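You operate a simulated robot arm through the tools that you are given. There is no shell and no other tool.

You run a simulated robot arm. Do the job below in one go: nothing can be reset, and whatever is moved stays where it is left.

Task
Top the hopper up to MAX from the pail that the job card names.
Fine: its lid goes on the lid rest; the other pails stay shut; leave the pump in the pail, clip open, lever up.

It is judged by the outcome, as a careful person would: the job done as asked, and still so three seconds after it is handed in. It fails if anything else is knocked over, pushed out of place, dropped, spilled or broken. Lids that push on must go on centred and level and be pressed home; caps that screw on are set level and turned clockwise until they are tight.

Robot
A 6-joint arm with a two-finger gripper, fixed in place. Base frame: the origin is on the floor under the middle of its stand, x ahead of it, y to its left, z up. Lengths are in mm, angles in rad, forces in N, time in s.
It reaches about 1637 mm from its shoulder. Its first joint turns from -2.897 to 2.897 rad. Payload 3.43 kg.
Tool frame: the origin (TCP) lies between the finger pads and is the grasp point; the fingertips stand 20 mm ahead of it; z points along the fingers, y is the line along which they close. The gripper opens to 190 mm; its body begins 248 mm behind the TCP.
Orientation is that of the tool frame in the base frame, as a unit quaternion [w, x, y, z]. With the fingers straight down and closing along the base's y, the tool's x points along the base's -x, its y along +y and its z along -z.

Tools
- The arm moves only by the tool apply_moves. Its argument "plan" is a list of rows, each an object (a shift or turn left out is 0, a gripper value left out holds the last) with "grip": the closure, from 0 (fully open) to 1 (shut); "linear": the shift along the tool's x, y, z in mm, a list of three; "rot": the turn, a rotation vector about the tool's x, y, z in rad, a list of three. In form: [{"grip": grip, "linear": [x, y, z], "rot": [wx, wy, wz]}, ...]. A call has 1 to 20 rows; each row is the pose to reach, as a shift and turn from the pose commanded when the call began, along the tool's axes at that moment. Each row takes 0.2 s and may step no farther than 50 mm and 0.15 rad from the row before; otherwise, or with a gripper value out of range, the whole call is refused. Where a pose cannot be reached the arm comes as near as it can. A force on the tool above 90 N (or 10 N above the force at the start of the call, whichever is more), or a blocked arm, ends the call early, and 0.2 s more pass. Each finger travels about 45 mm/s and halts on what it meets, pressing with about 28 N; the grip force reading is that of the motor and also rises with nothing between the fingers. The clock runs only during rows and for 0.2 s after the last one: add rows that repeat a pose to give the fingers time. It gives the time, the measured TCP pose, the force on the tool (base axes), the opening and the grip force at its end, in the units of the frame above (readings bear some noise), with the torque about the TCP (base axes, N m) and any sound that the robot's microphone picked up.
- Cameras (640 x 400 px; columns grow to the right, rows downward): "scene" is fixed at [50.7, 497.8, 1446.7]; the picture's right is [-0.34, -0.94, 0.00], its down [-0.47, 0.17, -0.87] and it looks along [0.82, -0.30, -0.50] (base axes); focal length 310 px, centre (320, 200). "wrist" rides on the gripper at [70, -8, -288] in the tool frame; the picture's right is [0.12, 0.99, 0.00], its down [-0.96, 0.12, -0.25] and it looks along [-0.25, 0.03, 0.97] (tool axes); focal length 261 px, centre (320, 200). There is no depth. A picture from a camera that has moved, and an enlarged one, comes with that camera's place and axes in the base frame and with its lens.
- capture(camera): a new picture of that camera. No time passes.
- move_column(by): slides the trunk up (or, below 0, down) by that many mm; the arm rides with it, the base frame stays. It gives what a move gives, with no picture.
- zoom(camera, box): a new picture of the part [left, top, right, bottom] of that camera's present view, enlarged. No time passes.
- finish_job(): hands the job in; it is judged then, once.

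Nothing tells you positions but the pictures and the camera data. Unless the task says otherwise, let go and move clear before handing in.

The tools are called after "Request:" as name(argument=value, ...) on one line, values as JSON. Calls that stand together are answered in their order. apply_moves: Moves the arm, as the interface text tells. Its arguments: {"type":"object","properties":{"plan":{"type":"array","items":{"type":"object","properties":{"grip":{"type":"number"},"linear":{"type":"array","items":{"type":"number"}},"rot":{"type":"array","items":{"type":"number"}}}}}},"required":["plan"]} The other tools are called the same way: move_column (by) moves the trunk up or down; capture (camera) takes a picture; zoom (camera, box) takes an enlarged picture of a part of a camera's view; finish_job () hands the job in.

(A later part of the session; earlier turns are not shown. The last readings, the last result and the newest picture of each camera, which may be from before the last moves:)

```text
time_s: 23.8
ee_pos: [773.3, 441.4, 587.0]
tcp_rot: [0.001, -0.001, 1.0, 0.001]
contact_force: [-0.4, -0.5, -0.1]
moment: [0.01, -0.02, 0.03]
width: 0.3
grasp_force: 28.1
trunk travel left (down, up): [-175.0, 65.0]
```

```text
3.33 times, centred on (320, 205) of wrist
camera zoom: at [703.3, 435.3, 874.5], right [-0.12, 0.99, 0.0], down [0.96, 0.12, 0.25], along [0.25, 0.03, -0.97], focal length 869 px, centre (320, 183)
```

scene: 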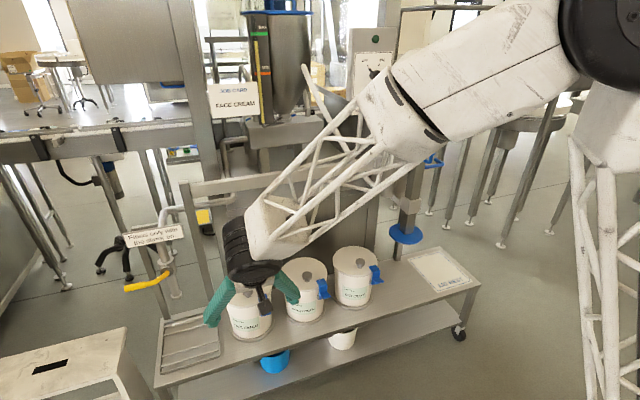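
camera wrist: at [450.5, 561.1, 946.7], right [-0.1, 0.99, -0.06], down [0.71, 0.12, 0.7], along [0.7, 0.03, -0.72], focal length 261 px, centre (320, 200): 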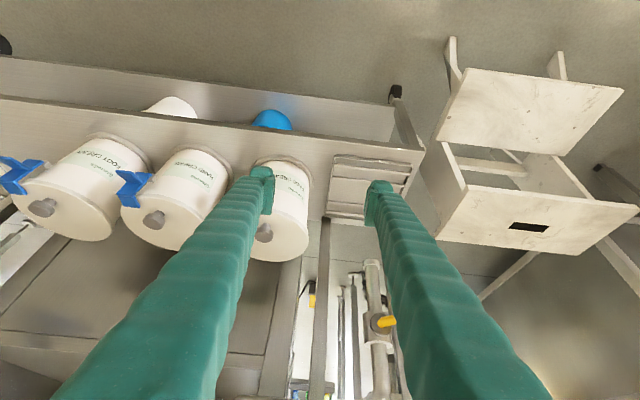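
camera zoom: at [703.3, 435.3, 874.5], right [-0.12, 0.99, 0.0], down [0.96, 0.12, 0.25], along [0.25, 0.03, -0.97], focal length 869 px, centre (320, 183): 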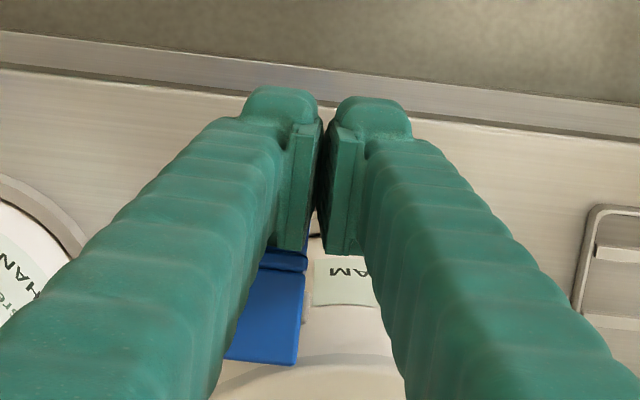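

The hook is swinging outward with almost no force now. I'll keep following the arc down.

Request:
apply_moves(plan=[{"grip": 1, "linear": [2, 0, 5]}, {"grip": 1, "linear": [4, 0, 10]}, {"grip": 1, "linear": [6, 0, 15]}, {"grip": 1, "linear": [7, 0, 20]}])

Request:
zoom(camera="wrist", box=[260, 145, 380, 265])

Request:
zoom(camera="scene", box=[200, 220, 320, 340])

```text
time_s: 24.8
ee_pos: [763.4, 443.3, 569.3]
tcp_rot: [0.0, -0.001, 1.0, 0.0]
contact_force: [-45.8, 1.2, 34.8]
moment: [-0.35, -1.2, -0.23]
width: 0.0
grasp_force: 28.1
trunk travel left (down, up): [-175.0, 65.0]
```

```text
3.33 times, centred on (320, 205) of wrist
camera zoom: at [693.3, 435.4, 856.8], right [-0.12, 0.99, 0.0], down [0.96, 0.12, 0.25], along [0.24, 0.03, -0.97], focal length 869 px, centre (320, 183)
```

zoom: 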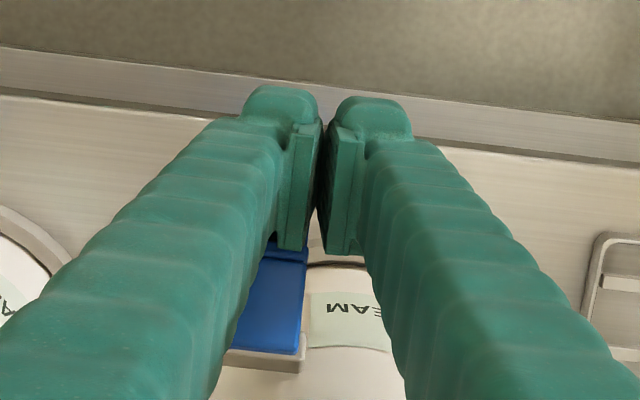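

```text
3.33 times, centred on (260, 280) of scene
camera zoom: at [50.7, 497.8, 1446.7], right [-0.34, -0.94, 0.0], down [-0.47, 0.17, -0.87], along [0.82, -0.3, -0.5], focal length 1035 px, centre (520, -67)
```

zoom: 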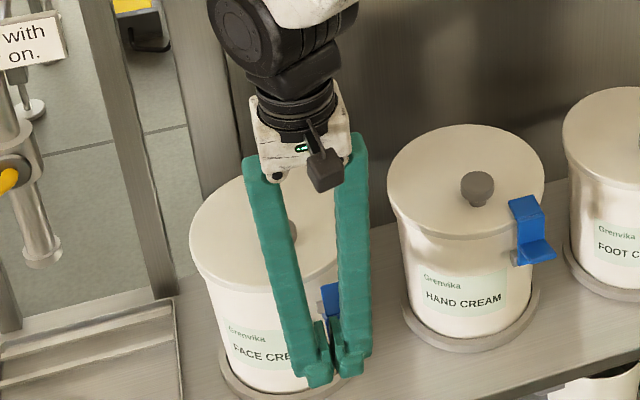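

The clip has swung well out: the hinge block is now visible from above and the hook rests against my finger. I'll withdraw towards the robot, then up, and check that it stays open.

Request:
apply_moves(plan=[{"grip": 1, "linear": [10, 0, 0]}, {"grip": 1, "linear": [25, 0, 0]}, {"grip": 1, "linear": [50, 0, 0]}, {"grip": 1, "linear": [80, 0, -20]}, {"grip": 1, "linear": [90, 0, -60]}, {"grip": 1, "linear": [90, 0, -100]}, {"grip": 1, "linear": [90, 40, -140]}, {"grip": 1, "linear": [90, 80, -180]}, {"grip": 1, "linear": [90, 120, -200]}, {"grip": 1, "linear": [90, 120, -200]}])

Request:
capture(camera="wrist")

Request:
zoom(camera="scene", box=[200, 220, 320, 340])

```text
refused: row 7 steps farther than a row can; nothing moved
```

```text
taken
camera wrist: at [693.3, 435.4, 856.8], right [-0.12, 0.99, 0.0], down [0.96, 0.12, 0.25], along [0.24, 0.03, -0.97], focal length 261 px, centre (320, 200)
```

wrist: 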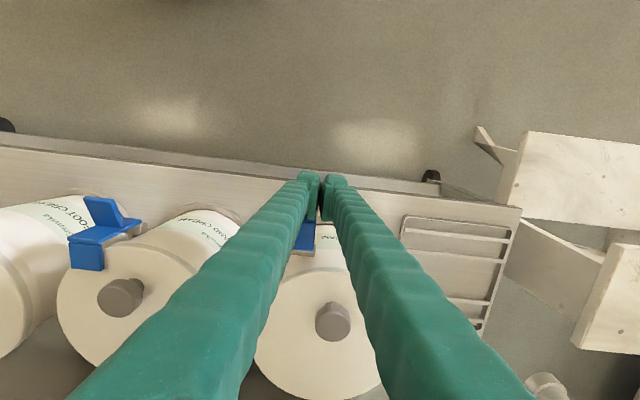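

```text
3.33 times, centred on (260, 280) of scene
camera zoom: at [50.7, 497.8, 1446.7], right [-0.34, -0.94, 0.0], down [-0.47, 0.17, -0.87], along [0.82, -0.3, -0.5], focal length 1035 px, centre (520, -67)
```

zoom: 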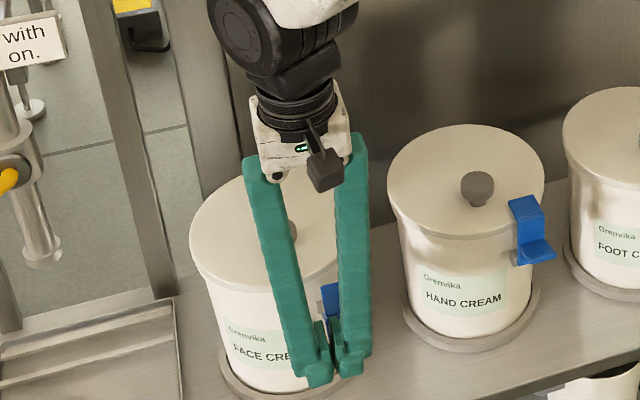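

One row was too long, so nothing moved. I'll send the same retreat again with shorter steps.

Request:
apply_moves(plan=[{"grip": 1, "linear": [10, 0, 0]}, {"grip": 1, "linear": [25, 0, 0]}, {"grip": 1, "linear": [50, 0, 0]}, {"grip": 1, "linear": [80, 0, -20]}, {"grip": 1, "linear": [90, 0, -60]}, {"grip": 1, "linear": [90, 0, -100]}, {"grip": 1, "linear": [90, 30, -130]}, {"grip": 1, "linear": [90, 60, -160]}, {"grip": 1, "linear": [90, 90, -190]}, {"grip": 1, "linear": [90, 120, -200]}, {"grip": 1, "linear": [90, 120, -200]}])

Request:
capture(camera="wrist")

Request:
zoom(camera="scene", box=[200, 220, 320, 340])

```text
time_s: 27.2
ee_pos: [676.0, 561.7, 766.3]
tcp_rot: [0.0, -0.001, 1.0, 0.0]
contact_force: [0.5, 0.0, -0.5]
moment: [0.02, -0.02, 0.03]
width: 0.0
grasp_force: 28.2
trunk travel left (down, up): [-175.0, 65.0]
```

```text
taken
camera wrist: at [605.4, 554.9, 1054.3], right [-0.12, 0.99, 0.0], down [0.96, 0.12, 0.25], along [0.25, 0.03, -0.97], focal length 261 px, centre (320, 200)
```

wrist: 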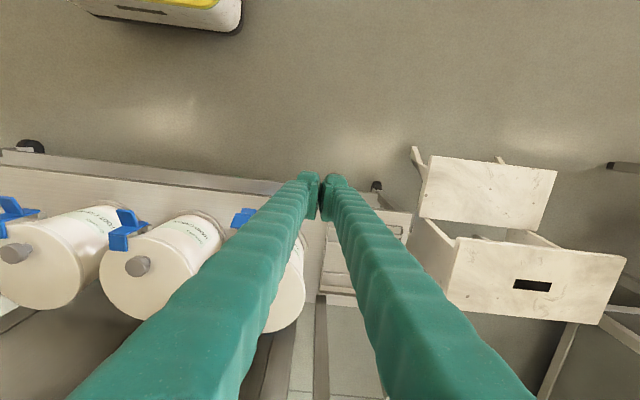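

```text
3.33 times, centred on (260, 280) of scene
camera zoom: at [50.7, 497.8, 1446.7], right [-0.34, -0.94, 0.0], down [-0.47, 0.17, -0.87], along [0.82, -0.3, -0.5], focal length 1035 px, centre (520, -67)
```

zoom: 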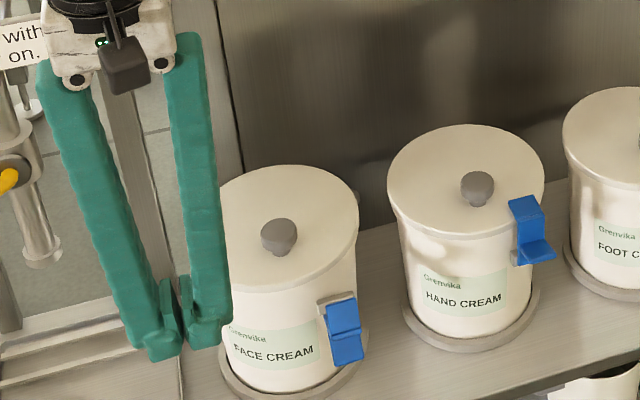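

The clip is fully open and hanging down, and the pail hasn't shifted. Next I'll turn the gripper a quarter turn so the fingers close along x, which holds the lid steady against the off-centre knob, and move above the knob.

Request:
apply_moves(plan=[{"grip": 0.55, "linear": [-17, -7.7, 0], "rot": [0, 0, 0.131]}, {"grip": 0.55, "linear": [-34, -15.4, 1], "rot": [0, 0, 0.262]}, {"grip": 0.55, "linear": [-51, -23, 1], "rot": [0, 0, 0.393]}, {"grip": 0.55, "linear": [-68, -30.7, 2], "rot": [0, 0, 0.524]}, {"grip": 0.55, "linear": [-85, -38.4, 2], "rot": [0, 0, 0.654]}, {"grip": 0.55, "linear": [-102, -46.1, 3], "rot": [0, 0, 0.785]}, {"grip": 0.55, "linear": [-119, -53.8, 3], "rot": [0, 0, 0.916]}, {"grip": 0.55, "linear": [-136, -61.5, 4], "rot": [0, 0, 1.047]}, {"grip": 0.55, "linear": [-153, -69.2, 4], "rot": [0, 0, 1.178]}, {"grip": 0.55, "linear": [-170, -76.8, 5], "rot": [0, 0, 1.309]}, {"grip": 0.55, "linear": [-187, -84.5, 5], "rot": [0, 0, 1.44]}, {"grip": 0.55, "linear": [-203.5, -92.2, 6], "rot": [0, 0, 1.5708]}, {"grip": 0.55, "linear": [-203.5, -92.2, 6], "rot": [0, 0, 1.5708]}])

Request:
capture(camera="wrist")

Request:
zoom(camera="scene", box=[200, 220, 320, 340])

```text
time_s: 30.0
ee_pos: [880.4, 468.5, 761.7]
tcp_rot: [-0.001, 0.707, 0.707, 0.0]
contact_force: [-0.1, -0.6, 0.9]
moment: [0.04, -0.03, 0.02]
width: 85.6
grasp_force: 0.0
trunk travel left (down, up): [-175.0, 65.0]
```

```text
taken
camera wrist: at [871.6, 541.7, 1049.5], right [0.99, 0.12, 0.0], down [0.12, -0.96, 0.25], along [0.03, -0.25, -0.97], focal length 261 px, centre (320, 200)
```

wrist: 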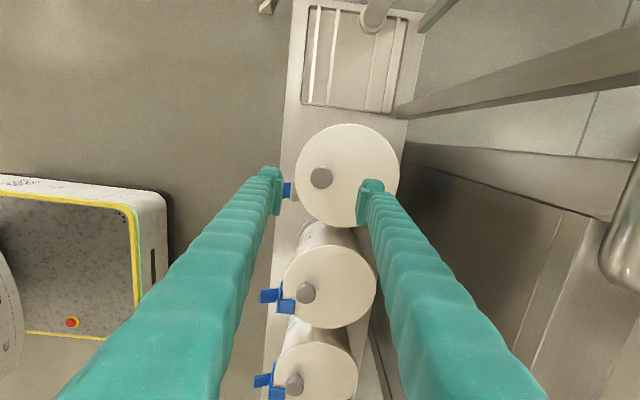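

```text
3.33 times, centred on (260, 280) of scene
camera zoom: at [50.7, 497.8, 1446.7], right [-0.34, -0.94, 0.0], down [-0.47, 0.17, -0.87], along [0.82, -0.3, -0.5], focal length 1035 px, centre (520, -67)
```

zoom: 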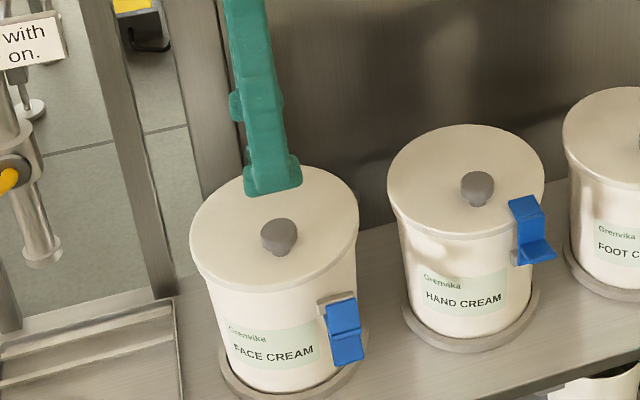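

Request:
zoom(camera="wrist", box=[270, 110, 410, 240])

Request:
zoom(camera="wrist", box=[295, 150, 355, 205])

```text
3.08 times, centred on (340, 175) of wrist
camera zoom: at [871.6, 541.7, 1049.5], right [0.99, 0.12, 0.0], down [0.12, -0.96, 0.25], along [0.03, -0.25, -0.97], focal length 802 px, centre (258, 277)
```

zoom: 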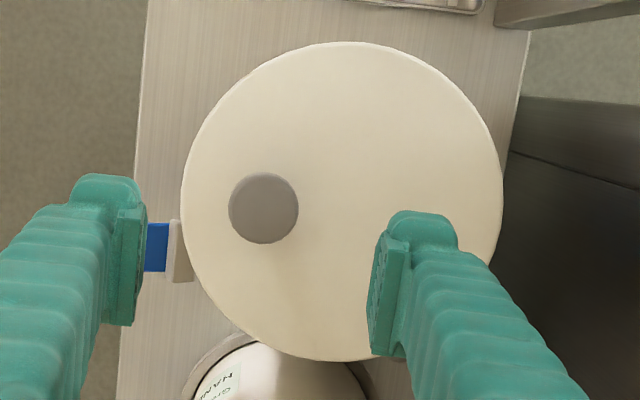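

```text
7.27 times, centred on (325, 178) of wrist
camera zoom: at [871.6, 541.7, 1049.5], right [0.99, 0.12, 0.0], down [0.12, -0.96, 0.25], along [0.03, -0.25, -0.97], focal length 1896 px, centre (284, 364)
```

zoom: 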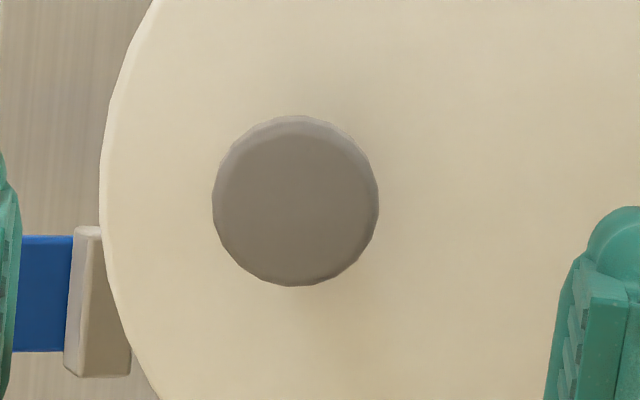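

The knob is about 37 mm across and nearly under the gripper. I'll nudge 3 mm in x and 1 mm in y, go down to just above it and re-check.

Request:
apply_moves(plan=[{"grip": 0.58, "linear": [0, 1, 35]}, {"grip": 0.58, "linear": [1, 2, 70]}, {"grip": 0.58, "linear": [1, 3, 100]}, {"grip": 0.58, "linear": [1, 3, 100]}])

Request:
zoom(camera="wrist", box=[250, 110, 410, 230])

Request:
zoom(camera="scene", box=[210, 240, 310, 320])

```text
time_s: 31.0
ee_pos: [881.4, 472.2, 660.4]
tcp_rot: [0.0, 0.707, 0.708, 0.0]
contact_force: [0.3, -0.1, -0.1]
moment: [0.0, 0.0, -0.01]
width: 79.6
grasp_force: 0.0
trunk travel left (down, up): [-175.0, 65.0]
```

```text
3.33 times, centred on (330, 170) of wrist
camera zoom: at [873.8, 543.4, 949.1], right [0.99, 0.12, 0.0], down [0.12, -0.96, 0.25], along [0.03, -0.25, -0.97], focal length 869 px, centre (287, 300)
```

zoom: 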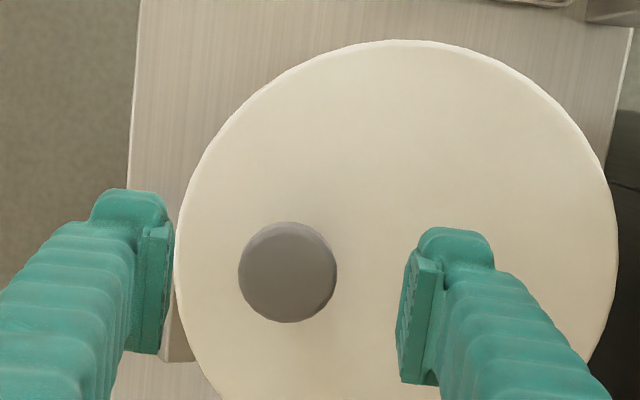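

```text
5.00 times, centred on (260, 280) of scene
camera zoom: at [50.7, 497.8, 1446.7], right [-0.34, -0.94, 0.0], down [-0.47, 0.17, -0.87], along [0.82, -0.3, -0.5], focal length 1552 px, centre (620, -200)
```

zoom: 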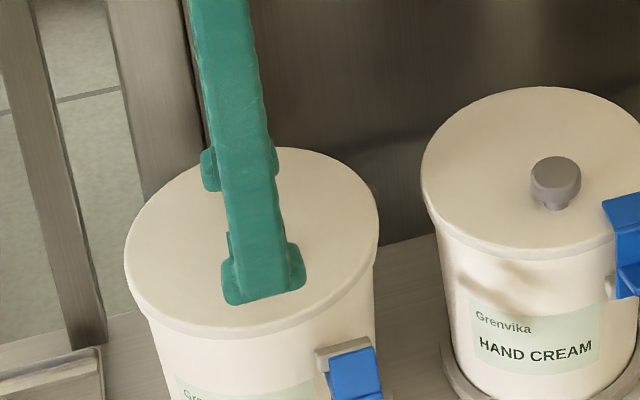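

The knob is centred within about 2 mm. I'll descend and close on it.

Request:
apply_moves(plan=[{"grip": 0.58, "linear": [-0.5, 0.5, 12]}, {"grip": 0.58, "linear": [-1, 1, 24]}, {"grip": 0.58, "linear": [-1.5, 1, 35]}, {"grip": 0.58, "linear": [-1.5, 1, 35]}])

Request:
zoom(camera="scene", box=[210, 240, 310, 320])

Request:
zoom(camera="wrist", box=[250, 110, 410, 230])

```text
time_s: 32.0
ee_pos: [883.3, 469.1, 625.7]
tcp_rot: [0.0, 0.707, 0.707, 0.0]
contact_force: [0.1, -0.7, -0.3]
moment: [0.03, 0.01, -0.01]
width: 80.1
grasp_force: 0.0
trunk travel left (down, up): [-175.0, 65.0]
```

```text
5.00 times, centred on (260, 280) of scene
camera zoom: at [50.7, 497.8, 1446.7], right [-0.34, -0.94, 0.0], down [-0.47, 0.17, -0.87], along [0.82, -0.3, -0.5], focal length 1552 px, centre (620, -200)
```

zoom: 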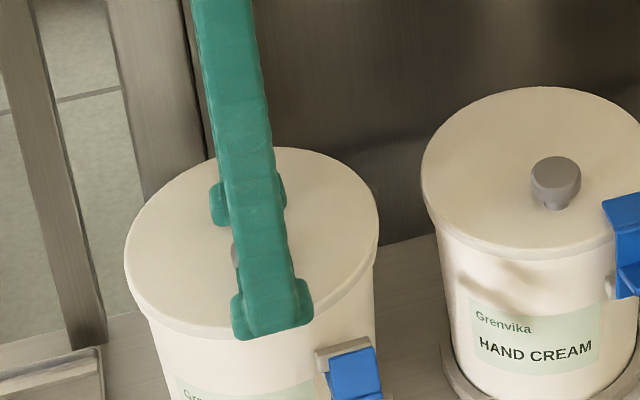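

```text
3.33 times, centred on (330, 170) of wrist
camera zoom: at [874.7, 541.6, 913.9], right [0.99, 0.12, 0.0], down [0.12, -0.96, 0.25], along [0.03, -0.25, -0.97], focal length 869 px, centre (287, 300)
```

zoom: 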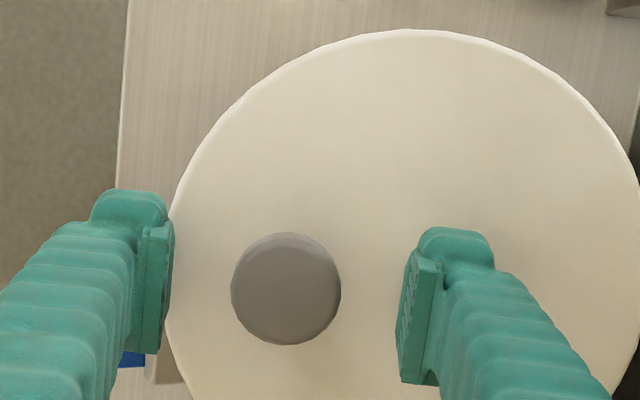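

Well centred between the pads. Closing on the knob.

Request:
apply_moves(plan=[{"grip": 0.75, "linear": [0, 0, 0]}, {"grip": 0.8, "linear": [0, 0, 0]}, {"grip": 1, "linear": [0, 0, 0]}, {"grip": 1, "linear": [0, 0, 0]}, {"grip": 1, "linear": [0, 0, 0]}, {"grip": 1, "linear": [0, 0, 0]}])

Request:
zoom(camera="wrist", box=[250, 110, 410, 230])

```text
time_s: 33.4
ee_pos: [881.9, 469.2, 626.4]
tcp_rot: [-0.001, 0.706, 0.708, 0.0]
contact_force: [-5.9, -1.9, -0.6]
moment: [0.01, 0.08, 0.03]
width: 36.3
grasp_force: 27.9
trunk travel left (down, up): [-175.0, 65.0]
```

```text
3.33 times, centred on (330, 170) of wrist
camera zoom: at [874.5, 541.7, 914.1], right [0.99, 0.12, 0.0], down [0.12, -0.96, 0.25], along [0.03, -0.25, -0.97], focal length 869 px, centre (287, 300)
```

zoom: 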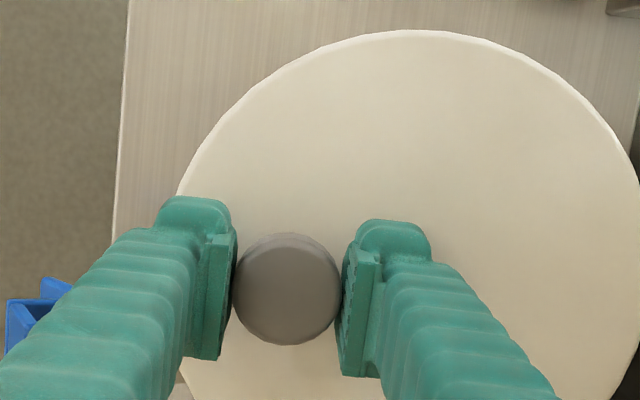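

Gripped at 36 mm. I'll lift gently in small steps and watch the force.

Request:
apply_moves(plan=[{"grip": 1, "linear": [0, 0, -3]}, {"grip": 1, "linear": [0, 0, -7]}, {"grip": 1, "linear": [0, 0, -12]}, {"grip": 1, "linear": [0, 0, -18]}])

Request:
zoom(camera="scene", box=[200, 220, 320, 340])

```text
time_s: 34.4
ee_pos: [883.9, 469.4, 643.6]
tcp_rot: [0.0, 0.707, 0.708, 0.0]
contact_force: [-0.2, -0.1, -0.1]
moment: [0.0, 0.0, -0.01]
width: 38.4
grasp_force: 0.0
trunk travel left (down, up): [-175.0, 65.0]
heard: snap
```

```text
3.33 times, centred on (260, 280) of scene
camera zoom: at [50.7, 497.8, 1446.7], right [-0.34, -0.94, 0.0], down [-0.47, 0.17, -0.87], along [0.82, -0.3, -0.5], focal length 1035 px, centre (520, -67)
```

zoom: 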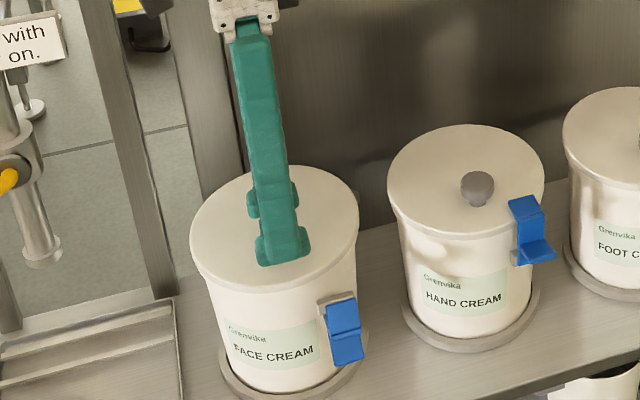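

I heard a snap and the grip reads free, so the fingers may have slid off the knob. I'll look before doing anything else.

Request:
capture(camera="wrist")

Request:
zoom(camera="wrist", box=[250, 110, 410, 230])

Request:
zoom(camera="scene", box=[230, 255, 300, 310])

```text
taken
camera wrist: at [875.4, 541.6, 932.1], right [0.99, 0.12, 0.0], down [0.12, -0.96, 0.25], along [0.03, -0.25, -0.97], focal length 261 px, centre (320, 200)
```

wrist: 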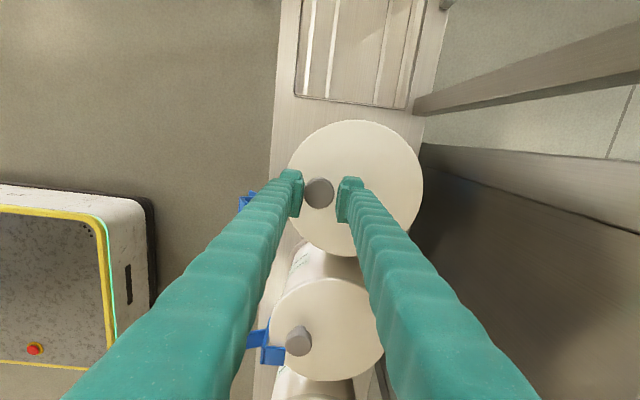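

```text
3.33 times, centred on (330, 170) of wrist
camera zoom: at [875.4, 541.6, 932.1], right [0.99, 0.12, 0.0], down [0.12, -0.96, 0.25], along [0.03, -0.25, -0.97], focal length 869 px, centre (287, 300)
```

zoom: 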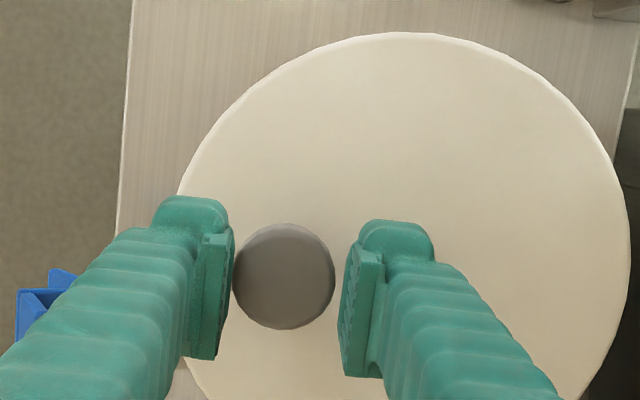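

```text
7.27 times, centred on (265, 282) of scene
camera zoom: at [50.7, 497.8, 1446.7], right [-0.34, -0.94, 0.0], down [-0.47, 0.17, -0.87], along [0.82, -0.3, -0.5], focal length 2258 px, centre (720, -400)
```

zoom: 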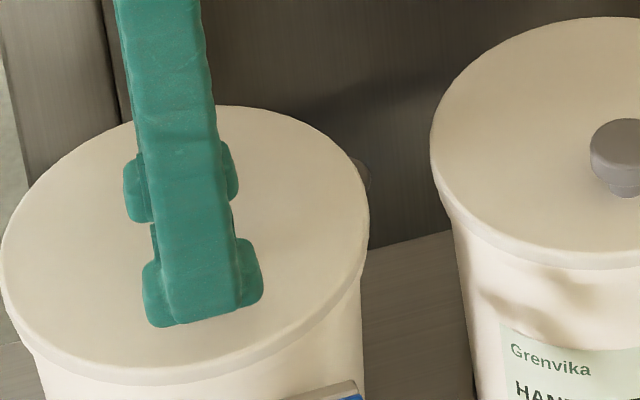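

The lid is still seated and the fingers slid up off the knob head. I'll reopen, go down until the tips just reach the lid surface, and regrip lower on the knob.

Request:
apply_moves(plan=[{"grip": 0.62, "linear": [0, 0, 0]}, {"grip": 0.62, "linear": [0, 0, 0]}, {"grip": 0.62, "linear": [0, 0, 0]}, {"grip": 0.62, "linear": [0, 0, 8]}, {"grip": 0.62, "linear": [0, 0, 16]}, {"grip": 0.62, "linear": [0, 0, 19]}, {"grip": 0.62, "linear": [0, 0, 21]}])

Request:
zoom(camera="wrist", box=[230, 90, 430, 240])

Request:
zoom(camera="scene", box=[210, 240, 310, 320])

```text
time_s: 36.0
ee_pos: [884.0, 468.9, 623.3]
tcp_rot: [0.0, 0.707, 0.708, 0.0]
contact_force: [-0.5, 0.9, 0.1]
moment: [0.01, 0.0, 0.0]
width: 72.5
grasp_force: 0.1
trunk travel left (down, up): [-175.0, 65.0]
```

```text
2.67 times, centred on (330, 165) of wrist
camera zoom: at [875.3, 541.4, 910.6], right [0.99, 0.12, 0.0], down [0.12, -0.96, 0.25], along [0.03, -0.25, -0.97], focal length 695 px, centre (293, 293)
```

zoom: 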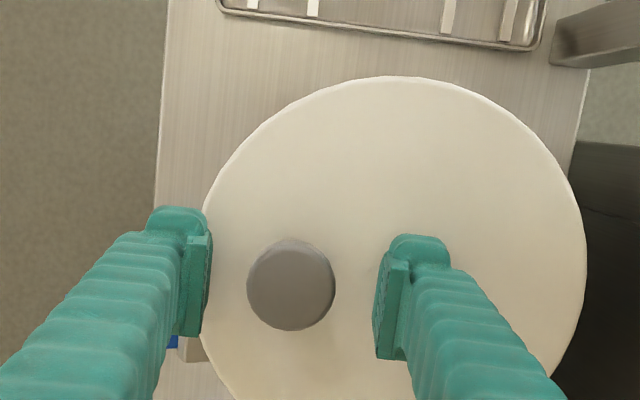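

```text
5.00 times, centred on (260, 280) of scene
camera zoom: at [50.7, 497.8, 1446.7], right [-0.34, -0.94, 0.0], down [-0.47, 0.17, -0.87], along [0.82, -0.3, -0.5], focal length 1552 px, centre (620, -200)
```

zoom: 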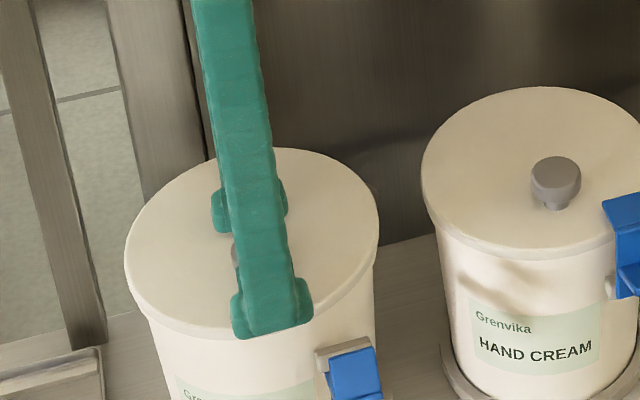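

Request:
apply_moves(plan=[{"grip": 0.62, "linear": [0, 0, 2]}, {"grip": 0.62, "linear": [0, 0, 4]}])

```text
time_s: 36.6
ee_pos: [883.3, 469.2, 619.9]
tcp_rot: [0.0, 0.706, 0.708, 0.0]
contact_force: [-0.2, 0.4, 5.2]
moment: [-0.03, 0.11, 0.02]
width: 72.2
grasp_force: 0.0
trunk travel left (down, up): [-175.0, 65.0]
heard: snap
```

The snap is the lid's own push-on detent: it popped on the lift, and this light touch seated it again. So the lid top is at z≈600. I'll grip lower and lift much more slowly, so the knob holds past the detent.

Request:
apply_moves(plan=[{"grip": 0.62, "linear": [0, 0, -1.5]}, {"grip": 0.8, "linear": [0, 0, -1.5]}, {"grip": 1, "linear": [0, 0, -1.5]}, {"grip": 1, "linear": [0, 0, -1.5]}, {"grip": 1, "linear": [0, 0, -1.5]}, {"grip": 1, "linear": [0, 0, -1.5]}, {"grip": 1, "linear": [0, 0, -1.5]}])

```text
time_s: 38.2
ee_pos: [884.0, 468.1, 619.5]
tcp_rot: [0.0, 0.707, 0.707, 0.0]
contact_force: [0.0, -0.2, -0.8]
moment: [0.03, 0.0, -0.01]
width: 33.8
grasp_force: 28.1
trunk travel left (down, up): [-175.0, 65.0]
heard: snap
```

The grip is now at 33.8 mm, on the narrower underside of the tapered head, which is a much better hold. Lifting slowly.

Request:
apply_moves(plan=[{"grip": 1, "linear": [0, 0, -1.5]}, {"grip": 1, "linear": [0, 0, -3]}, {"grip": 1, "linear": [0, 0, -4.5]}, {"grip": 1, "linear": [0, 0, -6]}, {"grip": 1, "linear": [0, 0, -7.5]}, {"grip": 1, "linear": [0, 0, -9]}])

Request:
zoom(camera="scene", box=[210, 240, 310, 320])

Request:
zoom(camera="wrist", box=[230, 90, 430, 240])

```text
time_s: 39.6
ee_pos: [882.1, 470.4, 630.5]
tcp_rot: [0.0, 0.707, 0.707, 0.0]
contact_force: [-0.5, -0.4, -2.4]
moment: [0.0, 0.03, 0.0]
width: 34.0
grasp_force: 28.1
trunk travel left (down, up): [-175.0, 65.0]
```

```text
5.00 times, centred on (260, 280) of scene
camera zoom: at [50.7, 497.8, 1446.7], right [-0.34, -0.94, 0.0], down [-0.47, 0.17, -0.87], along [0.82, -0.3, -0.5], focal length 1552 px, centre (620, -200)
```

zoom: 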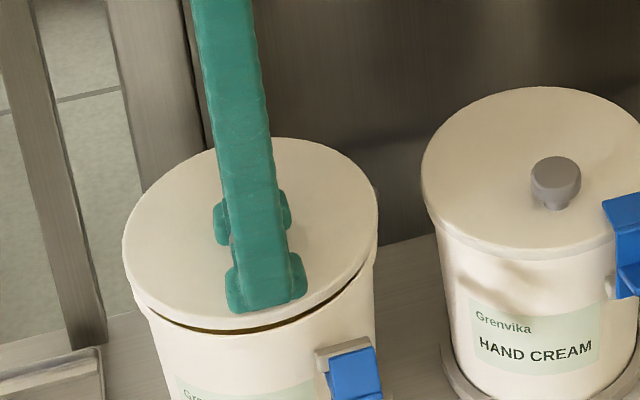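

```text
2.67 times, centred on (330, 165) of wrist
camera zoom: at [875.2, 541.6, 917.3], right [0.99, 0.12, 0.0], down [0.12, -0.96, 0.25], along [0.03, -0.25, -0.97], focal length 695 px, centre (293, 293)
```

zoom: 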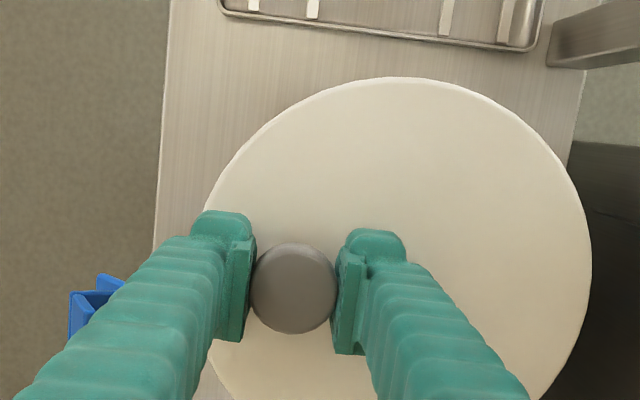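

The lid is coming off level and is light, about 2.4 N. I'll raise it clear, pull it back towards the robot so it passes in front of the pump, and then carry it to the lid rest side.

Request:
apply_moves(plan=[{"grip": 1, "linear": [0, 0, -15]}, {"grip": 1, "linear": [0, 0, -35]}, {"grip": 1, "linear": [0, 0, -60]}, {"grip": 1, "linear": [0, 0, -85]}, {"grip": 1, "linear": [0, 0, -110]}, {"grip": 1, "linear": [0, 0, -130]}, {"grip": 1, "linear": [0, -15, -140]}, {"grip": 1, "linear": [0, -40, -140]}, {"grip": 1, "linear": [0, -70, -140]}, {"grip": 1, "linear": [0, -100, -140]}, {"grip": 1, "linear": [0, -130, -140]}, {"grip": 1, "linear": [0, -160, -140]}, {"grip": 1, "linear": [0, -190, -140]}, {"grip": 1, "linear": [0, -215, -140]}, {"grip": 1, "linear": [0, -235, -140]}, {"grip": 1, "linear": [0, -240, -140]}])

Request:
capture(camera="scene")

Request:
capture(camera="wrist")

```text
time_s: 43.0
ee_pos: [642.2, 467.7, 769.4]
tcp_rot: [0.0, 0.706, 0.708, -0.001]
contact_force: [0.7, -0.6, -2.3]
moment: [0.03, 0.03, 0.02]
width: 34.1
grasp_force: 28.3
trunk travel left (down, up): [-175.0, 65.0]
```

```text
taken
```

scene: 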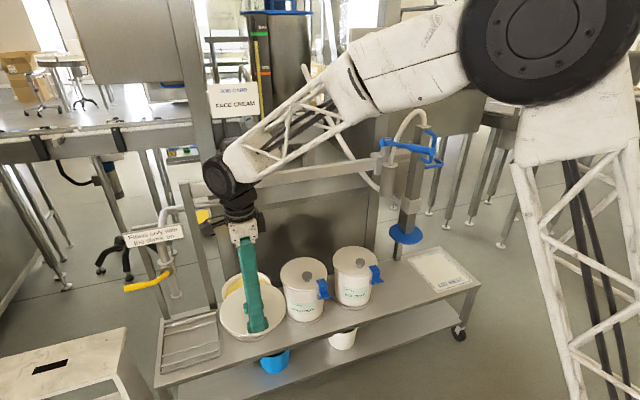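

```text
taken
camera wrist: at [634.4, 540.6, 1057.2], right [0.99, 0.12, 0.0], down [0.12, -0.96, 0.25], along [0.03, -0.25, -0.97], focal length 261 px, centre (320, 200)
```

wrist: 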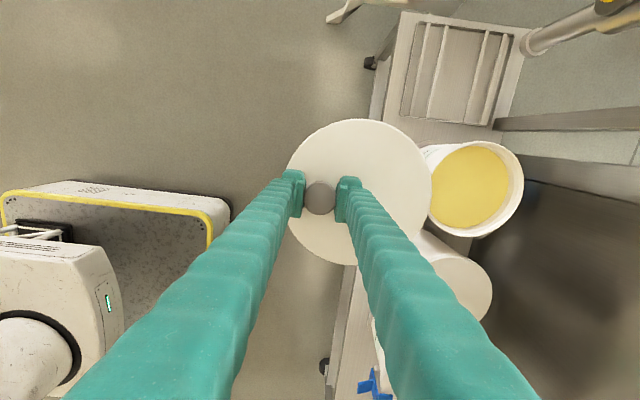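

The pail is open and full of yellow cream, the same colour as in the hopper gauge. I'll carry the lid along at this height, staying well in front of the pump.

Request:
apply_moves(plan=[{"grip": 1, "linear": [-15, 0, 0]}, {"grip": 1, "linear": [-40, 0, 0]}, {"grip": 1, "linear": [-75, 0, 0]}, {"grip": 1, "linear": [-115, 0, 0]}, {"grip": 1, "linear": [-155, 0, 0]}, {"grip": 1, "linear": [-195, 0, 0]}, {"grip": 1, "linear": [-235, 0, 0]}, {"grip": 1, "linear": [-275, 0, 0]}, {"grip": 1, "linear": [-315, 0, 0]}, {"grip": 1, "linear": [-355, 0, 0]}, {"grip": 1, "linear": [-395, 0, 0]}, {"grip": 1, "linear": [-435, 0, 0]}, {"grip": 1, "linear": [-475, 0, 0]}, {"grip": 1, "linear": [-515, 0, 0]}, {"grip": 1, "linear": [-555, 0, 0]}, {"grip": 1, "linear": [-595, 0, 0]}, {"grip": 1, "linear": [-630, 0, 0]}, {"grip": 1, "linear": [-655, 0, 0]}, {"grip": 1, "linear": [-668, 0, 0]}, {"grip": 1, "linear": [-668, 0, 0]}])

Request:
capture(camera="scene")

Request:
capture(camera="wrist")

```text
time_s: 47.2
ee_pos: [645.1, -199.4, 770.3]
tcp_rot: [0.0, 0.707, 0.707, -0.001]
contact_force: [0.5, 0.3, -0.4]
moment: [-0.04, -0.01, 0.02]
width: 34.1
grasp_force: 27.4
trunk travel left (down, up): [-175.0, 65.0]
```

```text
taken
```

scene: 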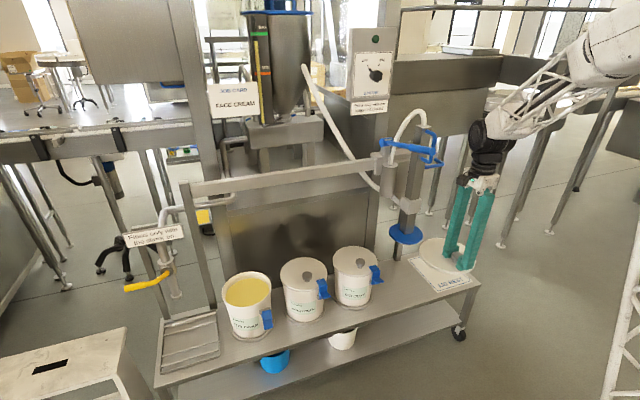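

```text
taken
camera wrist: at [636.6, -127.8, 1057.5], right [0.99, 0.12, 0.0], down [0.12, -0.96, 0.25], along [0.03, -0.25, -0.97], focal length 261 px, centre (320, 200)
```

wrist: 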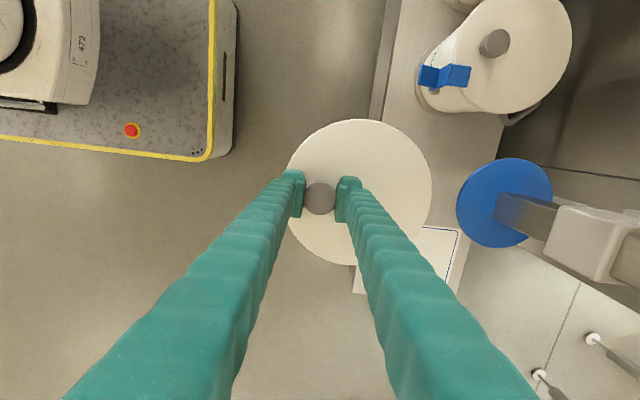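

The lid is now past the pump line. I'll continue to the lid rest and look again.

Request:
apply_moves(plan=[{"grip": 1, "linear": [-15, 0, 0]}, {"grip": 1, "linear": [-40, 0, 0]}, {"grip": 1, "linear": [-75, 0, 0]}, {"grip": 1, "linear": [-110, 0, 0]}, {"grip": 1, "linear": [-140, 0, 0]}, {"grip": 1, "linear": [-165, 0, 0]}, {"grip": 1, "linear": [-180, 0, 0]}, {"grip": 1, "linear": [-180, 0, 0]}])

Request:
capture(camera="wrist")

Request:
zoom(camera="scene", box=[380, 210, 520, 330])

```text
time_s: 49.0
ee_pos: [643.9, -380.5, 770.6]
tcp_rot: [-0.001, 0.706, 0.708, -0.001]
contact_force: [-0.6, -0.1, -0.8]
moment: [-0.02, 0.03, -0.02]
width: 33.8
grasp_force: 28.4
trunk travel left (down, up): [-175.0, 65.0]
```

```text
taken
camera wrist: at [636.1, -307.7, 1057.2], right [0.99, 0.12, 0.0], down [0.12, -0.96, 0.25], along [0.03, -0.25, -0.97], focal length 261 px, centre (320, 200)
```

wrist: 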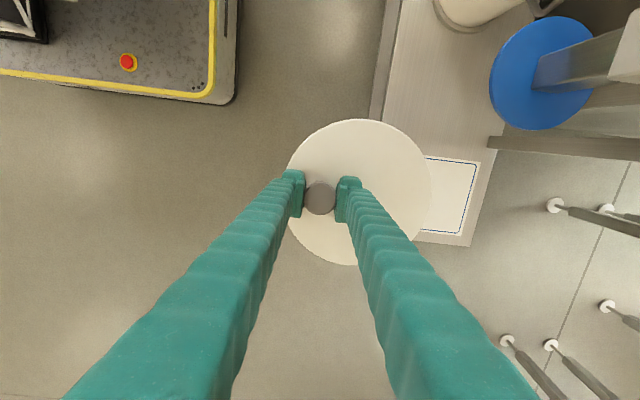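

```text
3.33 times, centred on (450, 270) of scene
camera zoom: at [50.7, 497.8, 1446.7], right [-0.34, -0.94, 0.0], down [-0.47, 0.17, -0.87], along [0.82, -0.3, -0.5], focal length 1035 px, centre (-113, -33)
```

zoom: 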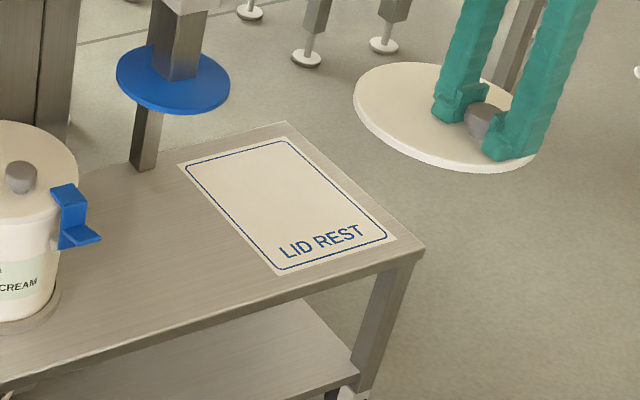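

Request:
zoom(camera="wrist", box=[370, 110, 530, 270])

```text
2.50 times, centred on (450, 190) of wrist
camera zoom: at [636.1, -307.7, 1057.2], right [0.99, 0.12, 0.0], down [0.12, -0.96, 0.25], along [0.03, -0.25, -0.97], focal length 652 px, centre (-5, 225)
```

zoom: 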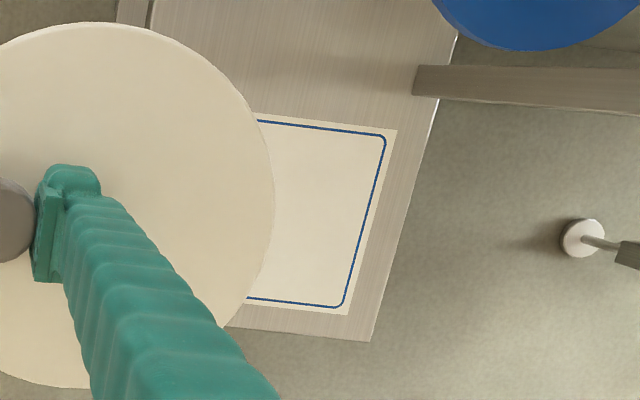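

The lid rest card spans roughly x 790–1027, y −321 to −518, with the table at z≈427. I'll move so the lid centre sits above (908, −420) and then descend partway.

Request:
apply_moves(plan=[{"grip": 1, "linear": [-3, 15, 0]}, {"grip": 1, "linear": [-8, 40, 0]}, {"grip": 1, "linear": [-14, 75, 0]}, {"grip": 1, "linear": [-21, 110, 0]}, {"grip": 1, "linear": [-28, 145, 0]}, {"grip": 1, "linear": [-35, 180, 0]}, {"grip": 1, "linear": [-40, 208, 0]}, {"grip": 1, "linear": [-42, 220, 0]}, {"grip": 1, "linear": [-42, 220, 15]}, {"grip": 1, "linear": [-42, 220, 40]}, {"grip": 1, "linear": [-42, 220, 75]}, {"grip": 1, "linear": [-42, 220, 110]}, {"grip": 1, "linear": [-42, 220, 145]}, {"grip": 1, "linear": [-42, 220, 180]}, {"grip": 1, "linear": [-42, 220, 205]}, {"grip": 1, "linear": [-42, 220, 220]}, {"grip": 1, "linear": [-42, 220, 220]}])

Request:
capture(camera="wrist")

Request:
capture(camera="scene")

Request:
zoom(camera="scene", box=[380, 210, 520, 330])

```text
time_s: 52.6
ee_pos: [865.9, -420.0, 549.8]
tcp_rot: [0.001, 0.706, 0.708, 0.0]
contact_force: [-0.3, -0.6, -0.9]
moment: [-0.01, 0.04, 0.03]
width: 34.2
grasp_force: 28.2
trunk travel left (down, up): [-175.0, 65.0]
```

```text
taken
camera wrist: at [857.0, -348.5, 837.4], right [0.99, 0.12, 0.0], down [0.12, -0.96, 0.25], along [0.03, -0.25, -0.97], focal length 261 px, centre (320, 200)
```

wrist: 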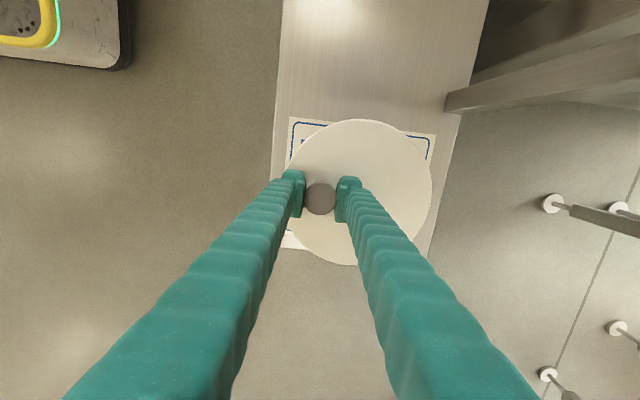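

```text
taken
```

scene: 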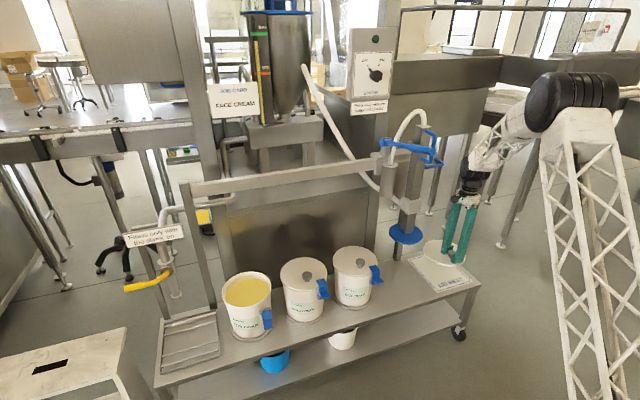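

```text
3.33 times, centred on (450, 270) of scene
camera zoom: at [50.7, 497.8, 1446.7], right [-0.34, -0.94, 0.0], down [-0.47, 0.17, -0.87], along [0.82, -0.3, -0.5], focal length 1035 px, centre (-113, -33)
```

zoom: 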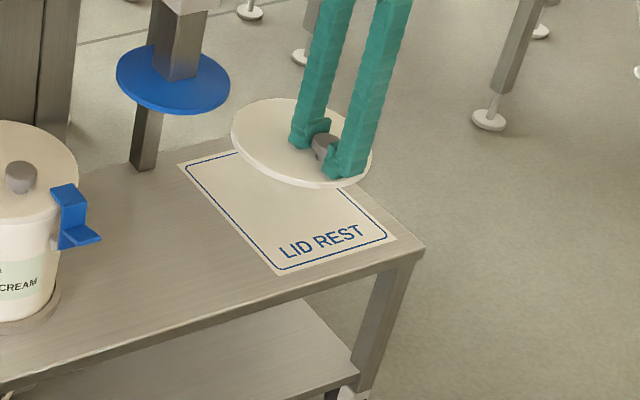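

Request:
zoom(camera="wrist", box=[260, 100, 460, 275])

```text
2.29 times, centred on (360, 188) of wrist
camera zoom: at [857.0, -348.5, 837.4], right [0.99, 0.12, 0.0], down [0.12, -0.96, 0.25], along [0.03, -0.25, -0.97], focal length 596 px, centre (229, 229)
```

zoom: 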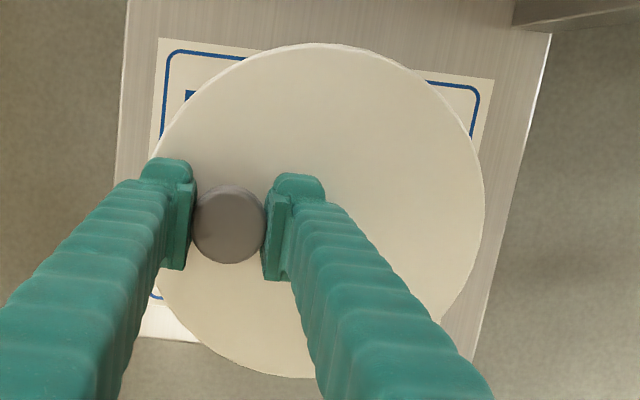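

The lid centre is at about (910, −418) and the card centre about (918, −428). I'll adjust by (+8, −10) and lower gently until it touches down.

Request:
apply_moves(plan=[{"grip": 1, "linear": [-5, 4, 15]}, {"grip": 1, "linear": [-10, 8, 35]}, {"grip": 1, "linear": [-10, 8, 52]}, {"grip": 1, "linear": [-10, 8, 62]}, {"grip": 1, "linear": [-10, 8, 62]}])

Request:
zoom(camera="wrist", box=[260, 100, 460, 275])

Request:
zoom(camera="scene", box=[400, 220, 500, 310])

```text
time_s: 53.8
ee_pos: [874.1, -432.0, 487.9]
tcp_rot: [0.001, 0.707, 0.708, 0.0]
contact_force: [-0.1, -0.5, -0.9]
moment: [0.0, 0.01, 0.0]
width: 34.1
grasp_force: 27.9
trunk travel left (down, up): [-175.0, 65.0]
```

```text
2.29 times, centred on (360, 188) of wrist
camera zoom: at [864.8, -359.0, 775.1], right [0.99, 0.12, 0.0], down [0.12, -0.96, 0.25], along [0.03, -0.25, -0.97], focal length 596 px, centre (229, 229)
```

zoom: 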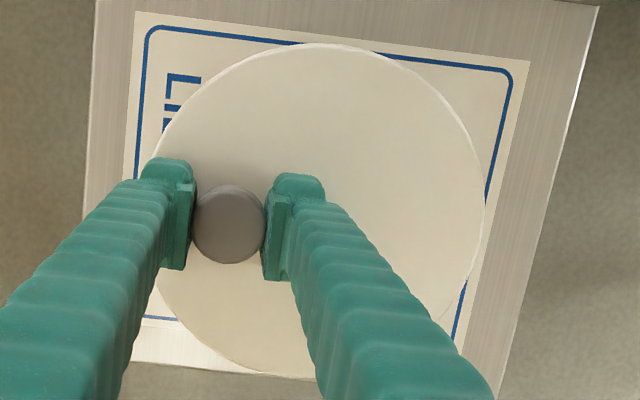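

```text
4.44 times, centred on (450, 265) of scene
camera zoom: at [50.7, 497.8, 1446.7], right [-0.34, -0.94, 0.0], down [-0.47, 0.17, -0.87], along [0.82, -0.3, -0.5], focal length 1380 px, centre (-258, -89)
```

zoom: 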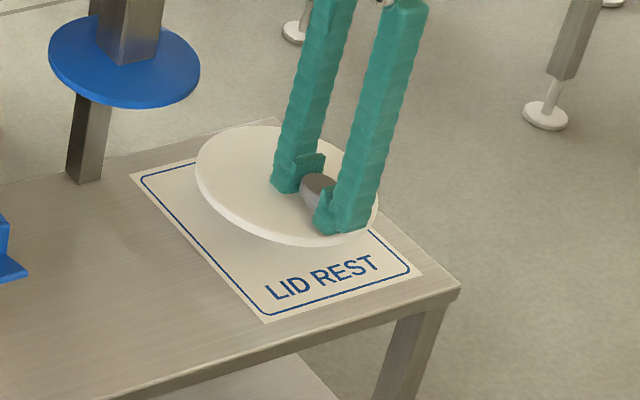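

Request:
apply_moves(plan=[{"grip": 1, "linear": [0, 0, 4]}, {"grip": 1, "linear": [0, 0, 8]}, {"grip": 1, "linear": [0, 0, 12]}, {"grip": 1, "linear": [0, 0, 15]}])

Request:
zoom(camera="scene", box=[400, 220, 500, 310])

```text
time_s: 54.8
ee_pos: [873.1, -430.9, 472.4]
tcp_rot: [0.0, 0.707, 0.707, 0.0]
contact_force: [0.3, -0.3, -1.4]
moment: [0.01, 0.04, 0.02]
width: 33.9
grasp_force: 27.9
trunk travel left (down, up): [-175.0, 65.0]
```

```text
4.44 times, centred on (450, 265) of scene
camera zoom: at [50.7, 497.8, 1446.7], right [-0.34, -0.94, 0.0], down [-0.47, 0.17, -0.87], along [0.82, -0.3, -0.5], focal length 1380 px, centre (-258, -89)
```

zoom: 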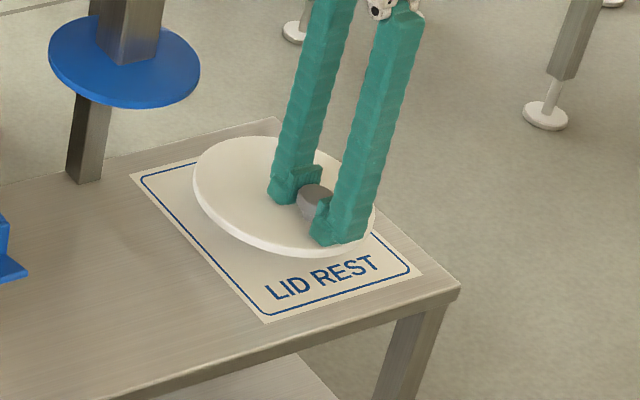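

Request:
apply_moves(plan=[{"grip": 1, "linear": [0, 0, 2]}, {"grip": 1, "linear": [0, 0, 4]}, {"grip": 1, "linear": [0, 0, 6]}])

Request:
zoom(camera="scene", box=[400, 220, 500, 310])

```text
time_s: 55.6
ee_pos: [872.2, -430.5, 467.0]
tcp_rot: [0.001, 0.707, 0.707, 0.0]
contact_force: [1.0, -0.9, -1.3]
moment: [0.0, 0.04, 0.0]
width: 34.0
grasp_force: 28.4
trunk travel left (down, up): [-175.0, 65.0]
```

```text
4.44 times, centred on (450, 265) of scene
camera zoom: at [50.7, 497.8, 1446.7], right [-0.34, -0.94, 0.0], down [-0.47, 0.17, -0.87], along [0.82, -0.3, -0.5], focal length 1380 px, centre (-258, -89)
```

zoom: 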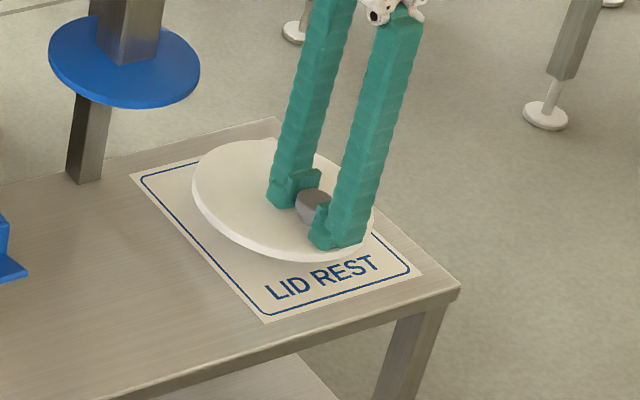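

Request:
apply_moves(plan=[{"grip": 1, "linear": [0, 0, 2]}, {"grip": 1, "linear": [0, 0, 4]}, {"grip": 1, "linear": [0, 0, 6]}])

Request:
zoom(camera="scene", box=[400, 220, 500, 310])

```text
time_s: 56.4
ee_pos: [873.3, -430.0, 460.3]
tcp_rot: [0.0, 0.707, 0.708, 0.0]
contact_force: [0.2, -0.7, -1.1]
moment: [-0.01, 0.02, 0.02]
width: 33.9
grasp_force: 27.7
trunk travel left (down, up): [-175.0, 65.0]
```

```text
4.44 times, centred on (450, 265) of scene
camera zoom: at [50.7, 497.8, 1446.7], right [-0.34, -0.94, 0.0], down [-0.47, 0.17, -0.87], along [0.82, -0.3, -0.5], focal length 1380 px, centre (-258, -89)
```

zoom: 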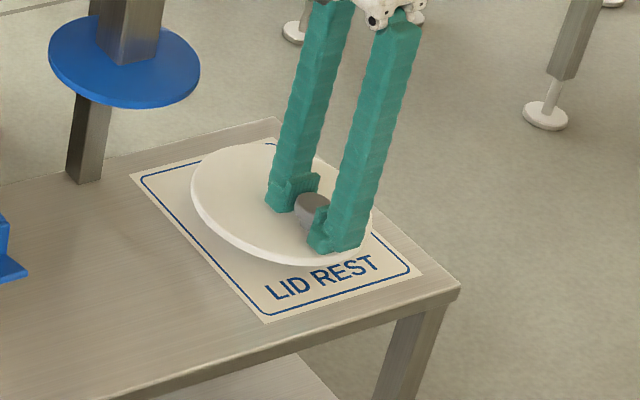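

Request:
apply_moves(plan=[{"grip": 1, "linear": [0, 0, 2]}, {"grip": 1, "linear": [0, 0, 4]}, {"grip": 1, "linear": [0, 0, 6]}, {"grip": 1, "linear": [0, 0, 8]}])

Request:
zoom(camera="scene", box=[400, 220, 500, 310])

```text
time_s: 57.4
ee_pos: [873.3, -429.9, 452.1]
tcp_rot: [0.0, 0.706, 0.708, 0.0]
contact_force: [-0.3, 0.0, -1.2]
moment: [-0.01, 0.04, 0.02]
width: 34.0
grasp_force: 28.1
trunk travel left (down, up): [-175.0, 65.0]
```

```text
4.44 times, centred on (450, 265) of scene
camera zoom: at [50.7, 497.8, 1446.7], right [-0.34, -0.94, 0.0], down [-0.47, 0.17, -0.87], along [0.82, -0.3, -0.5], focal length 1380 px, centre (-258, -89)
```

zoom: 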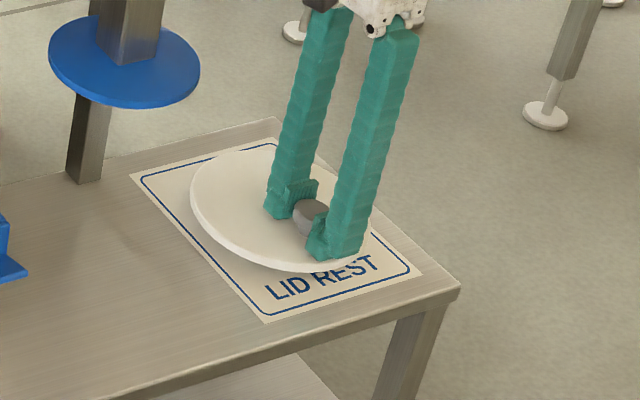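

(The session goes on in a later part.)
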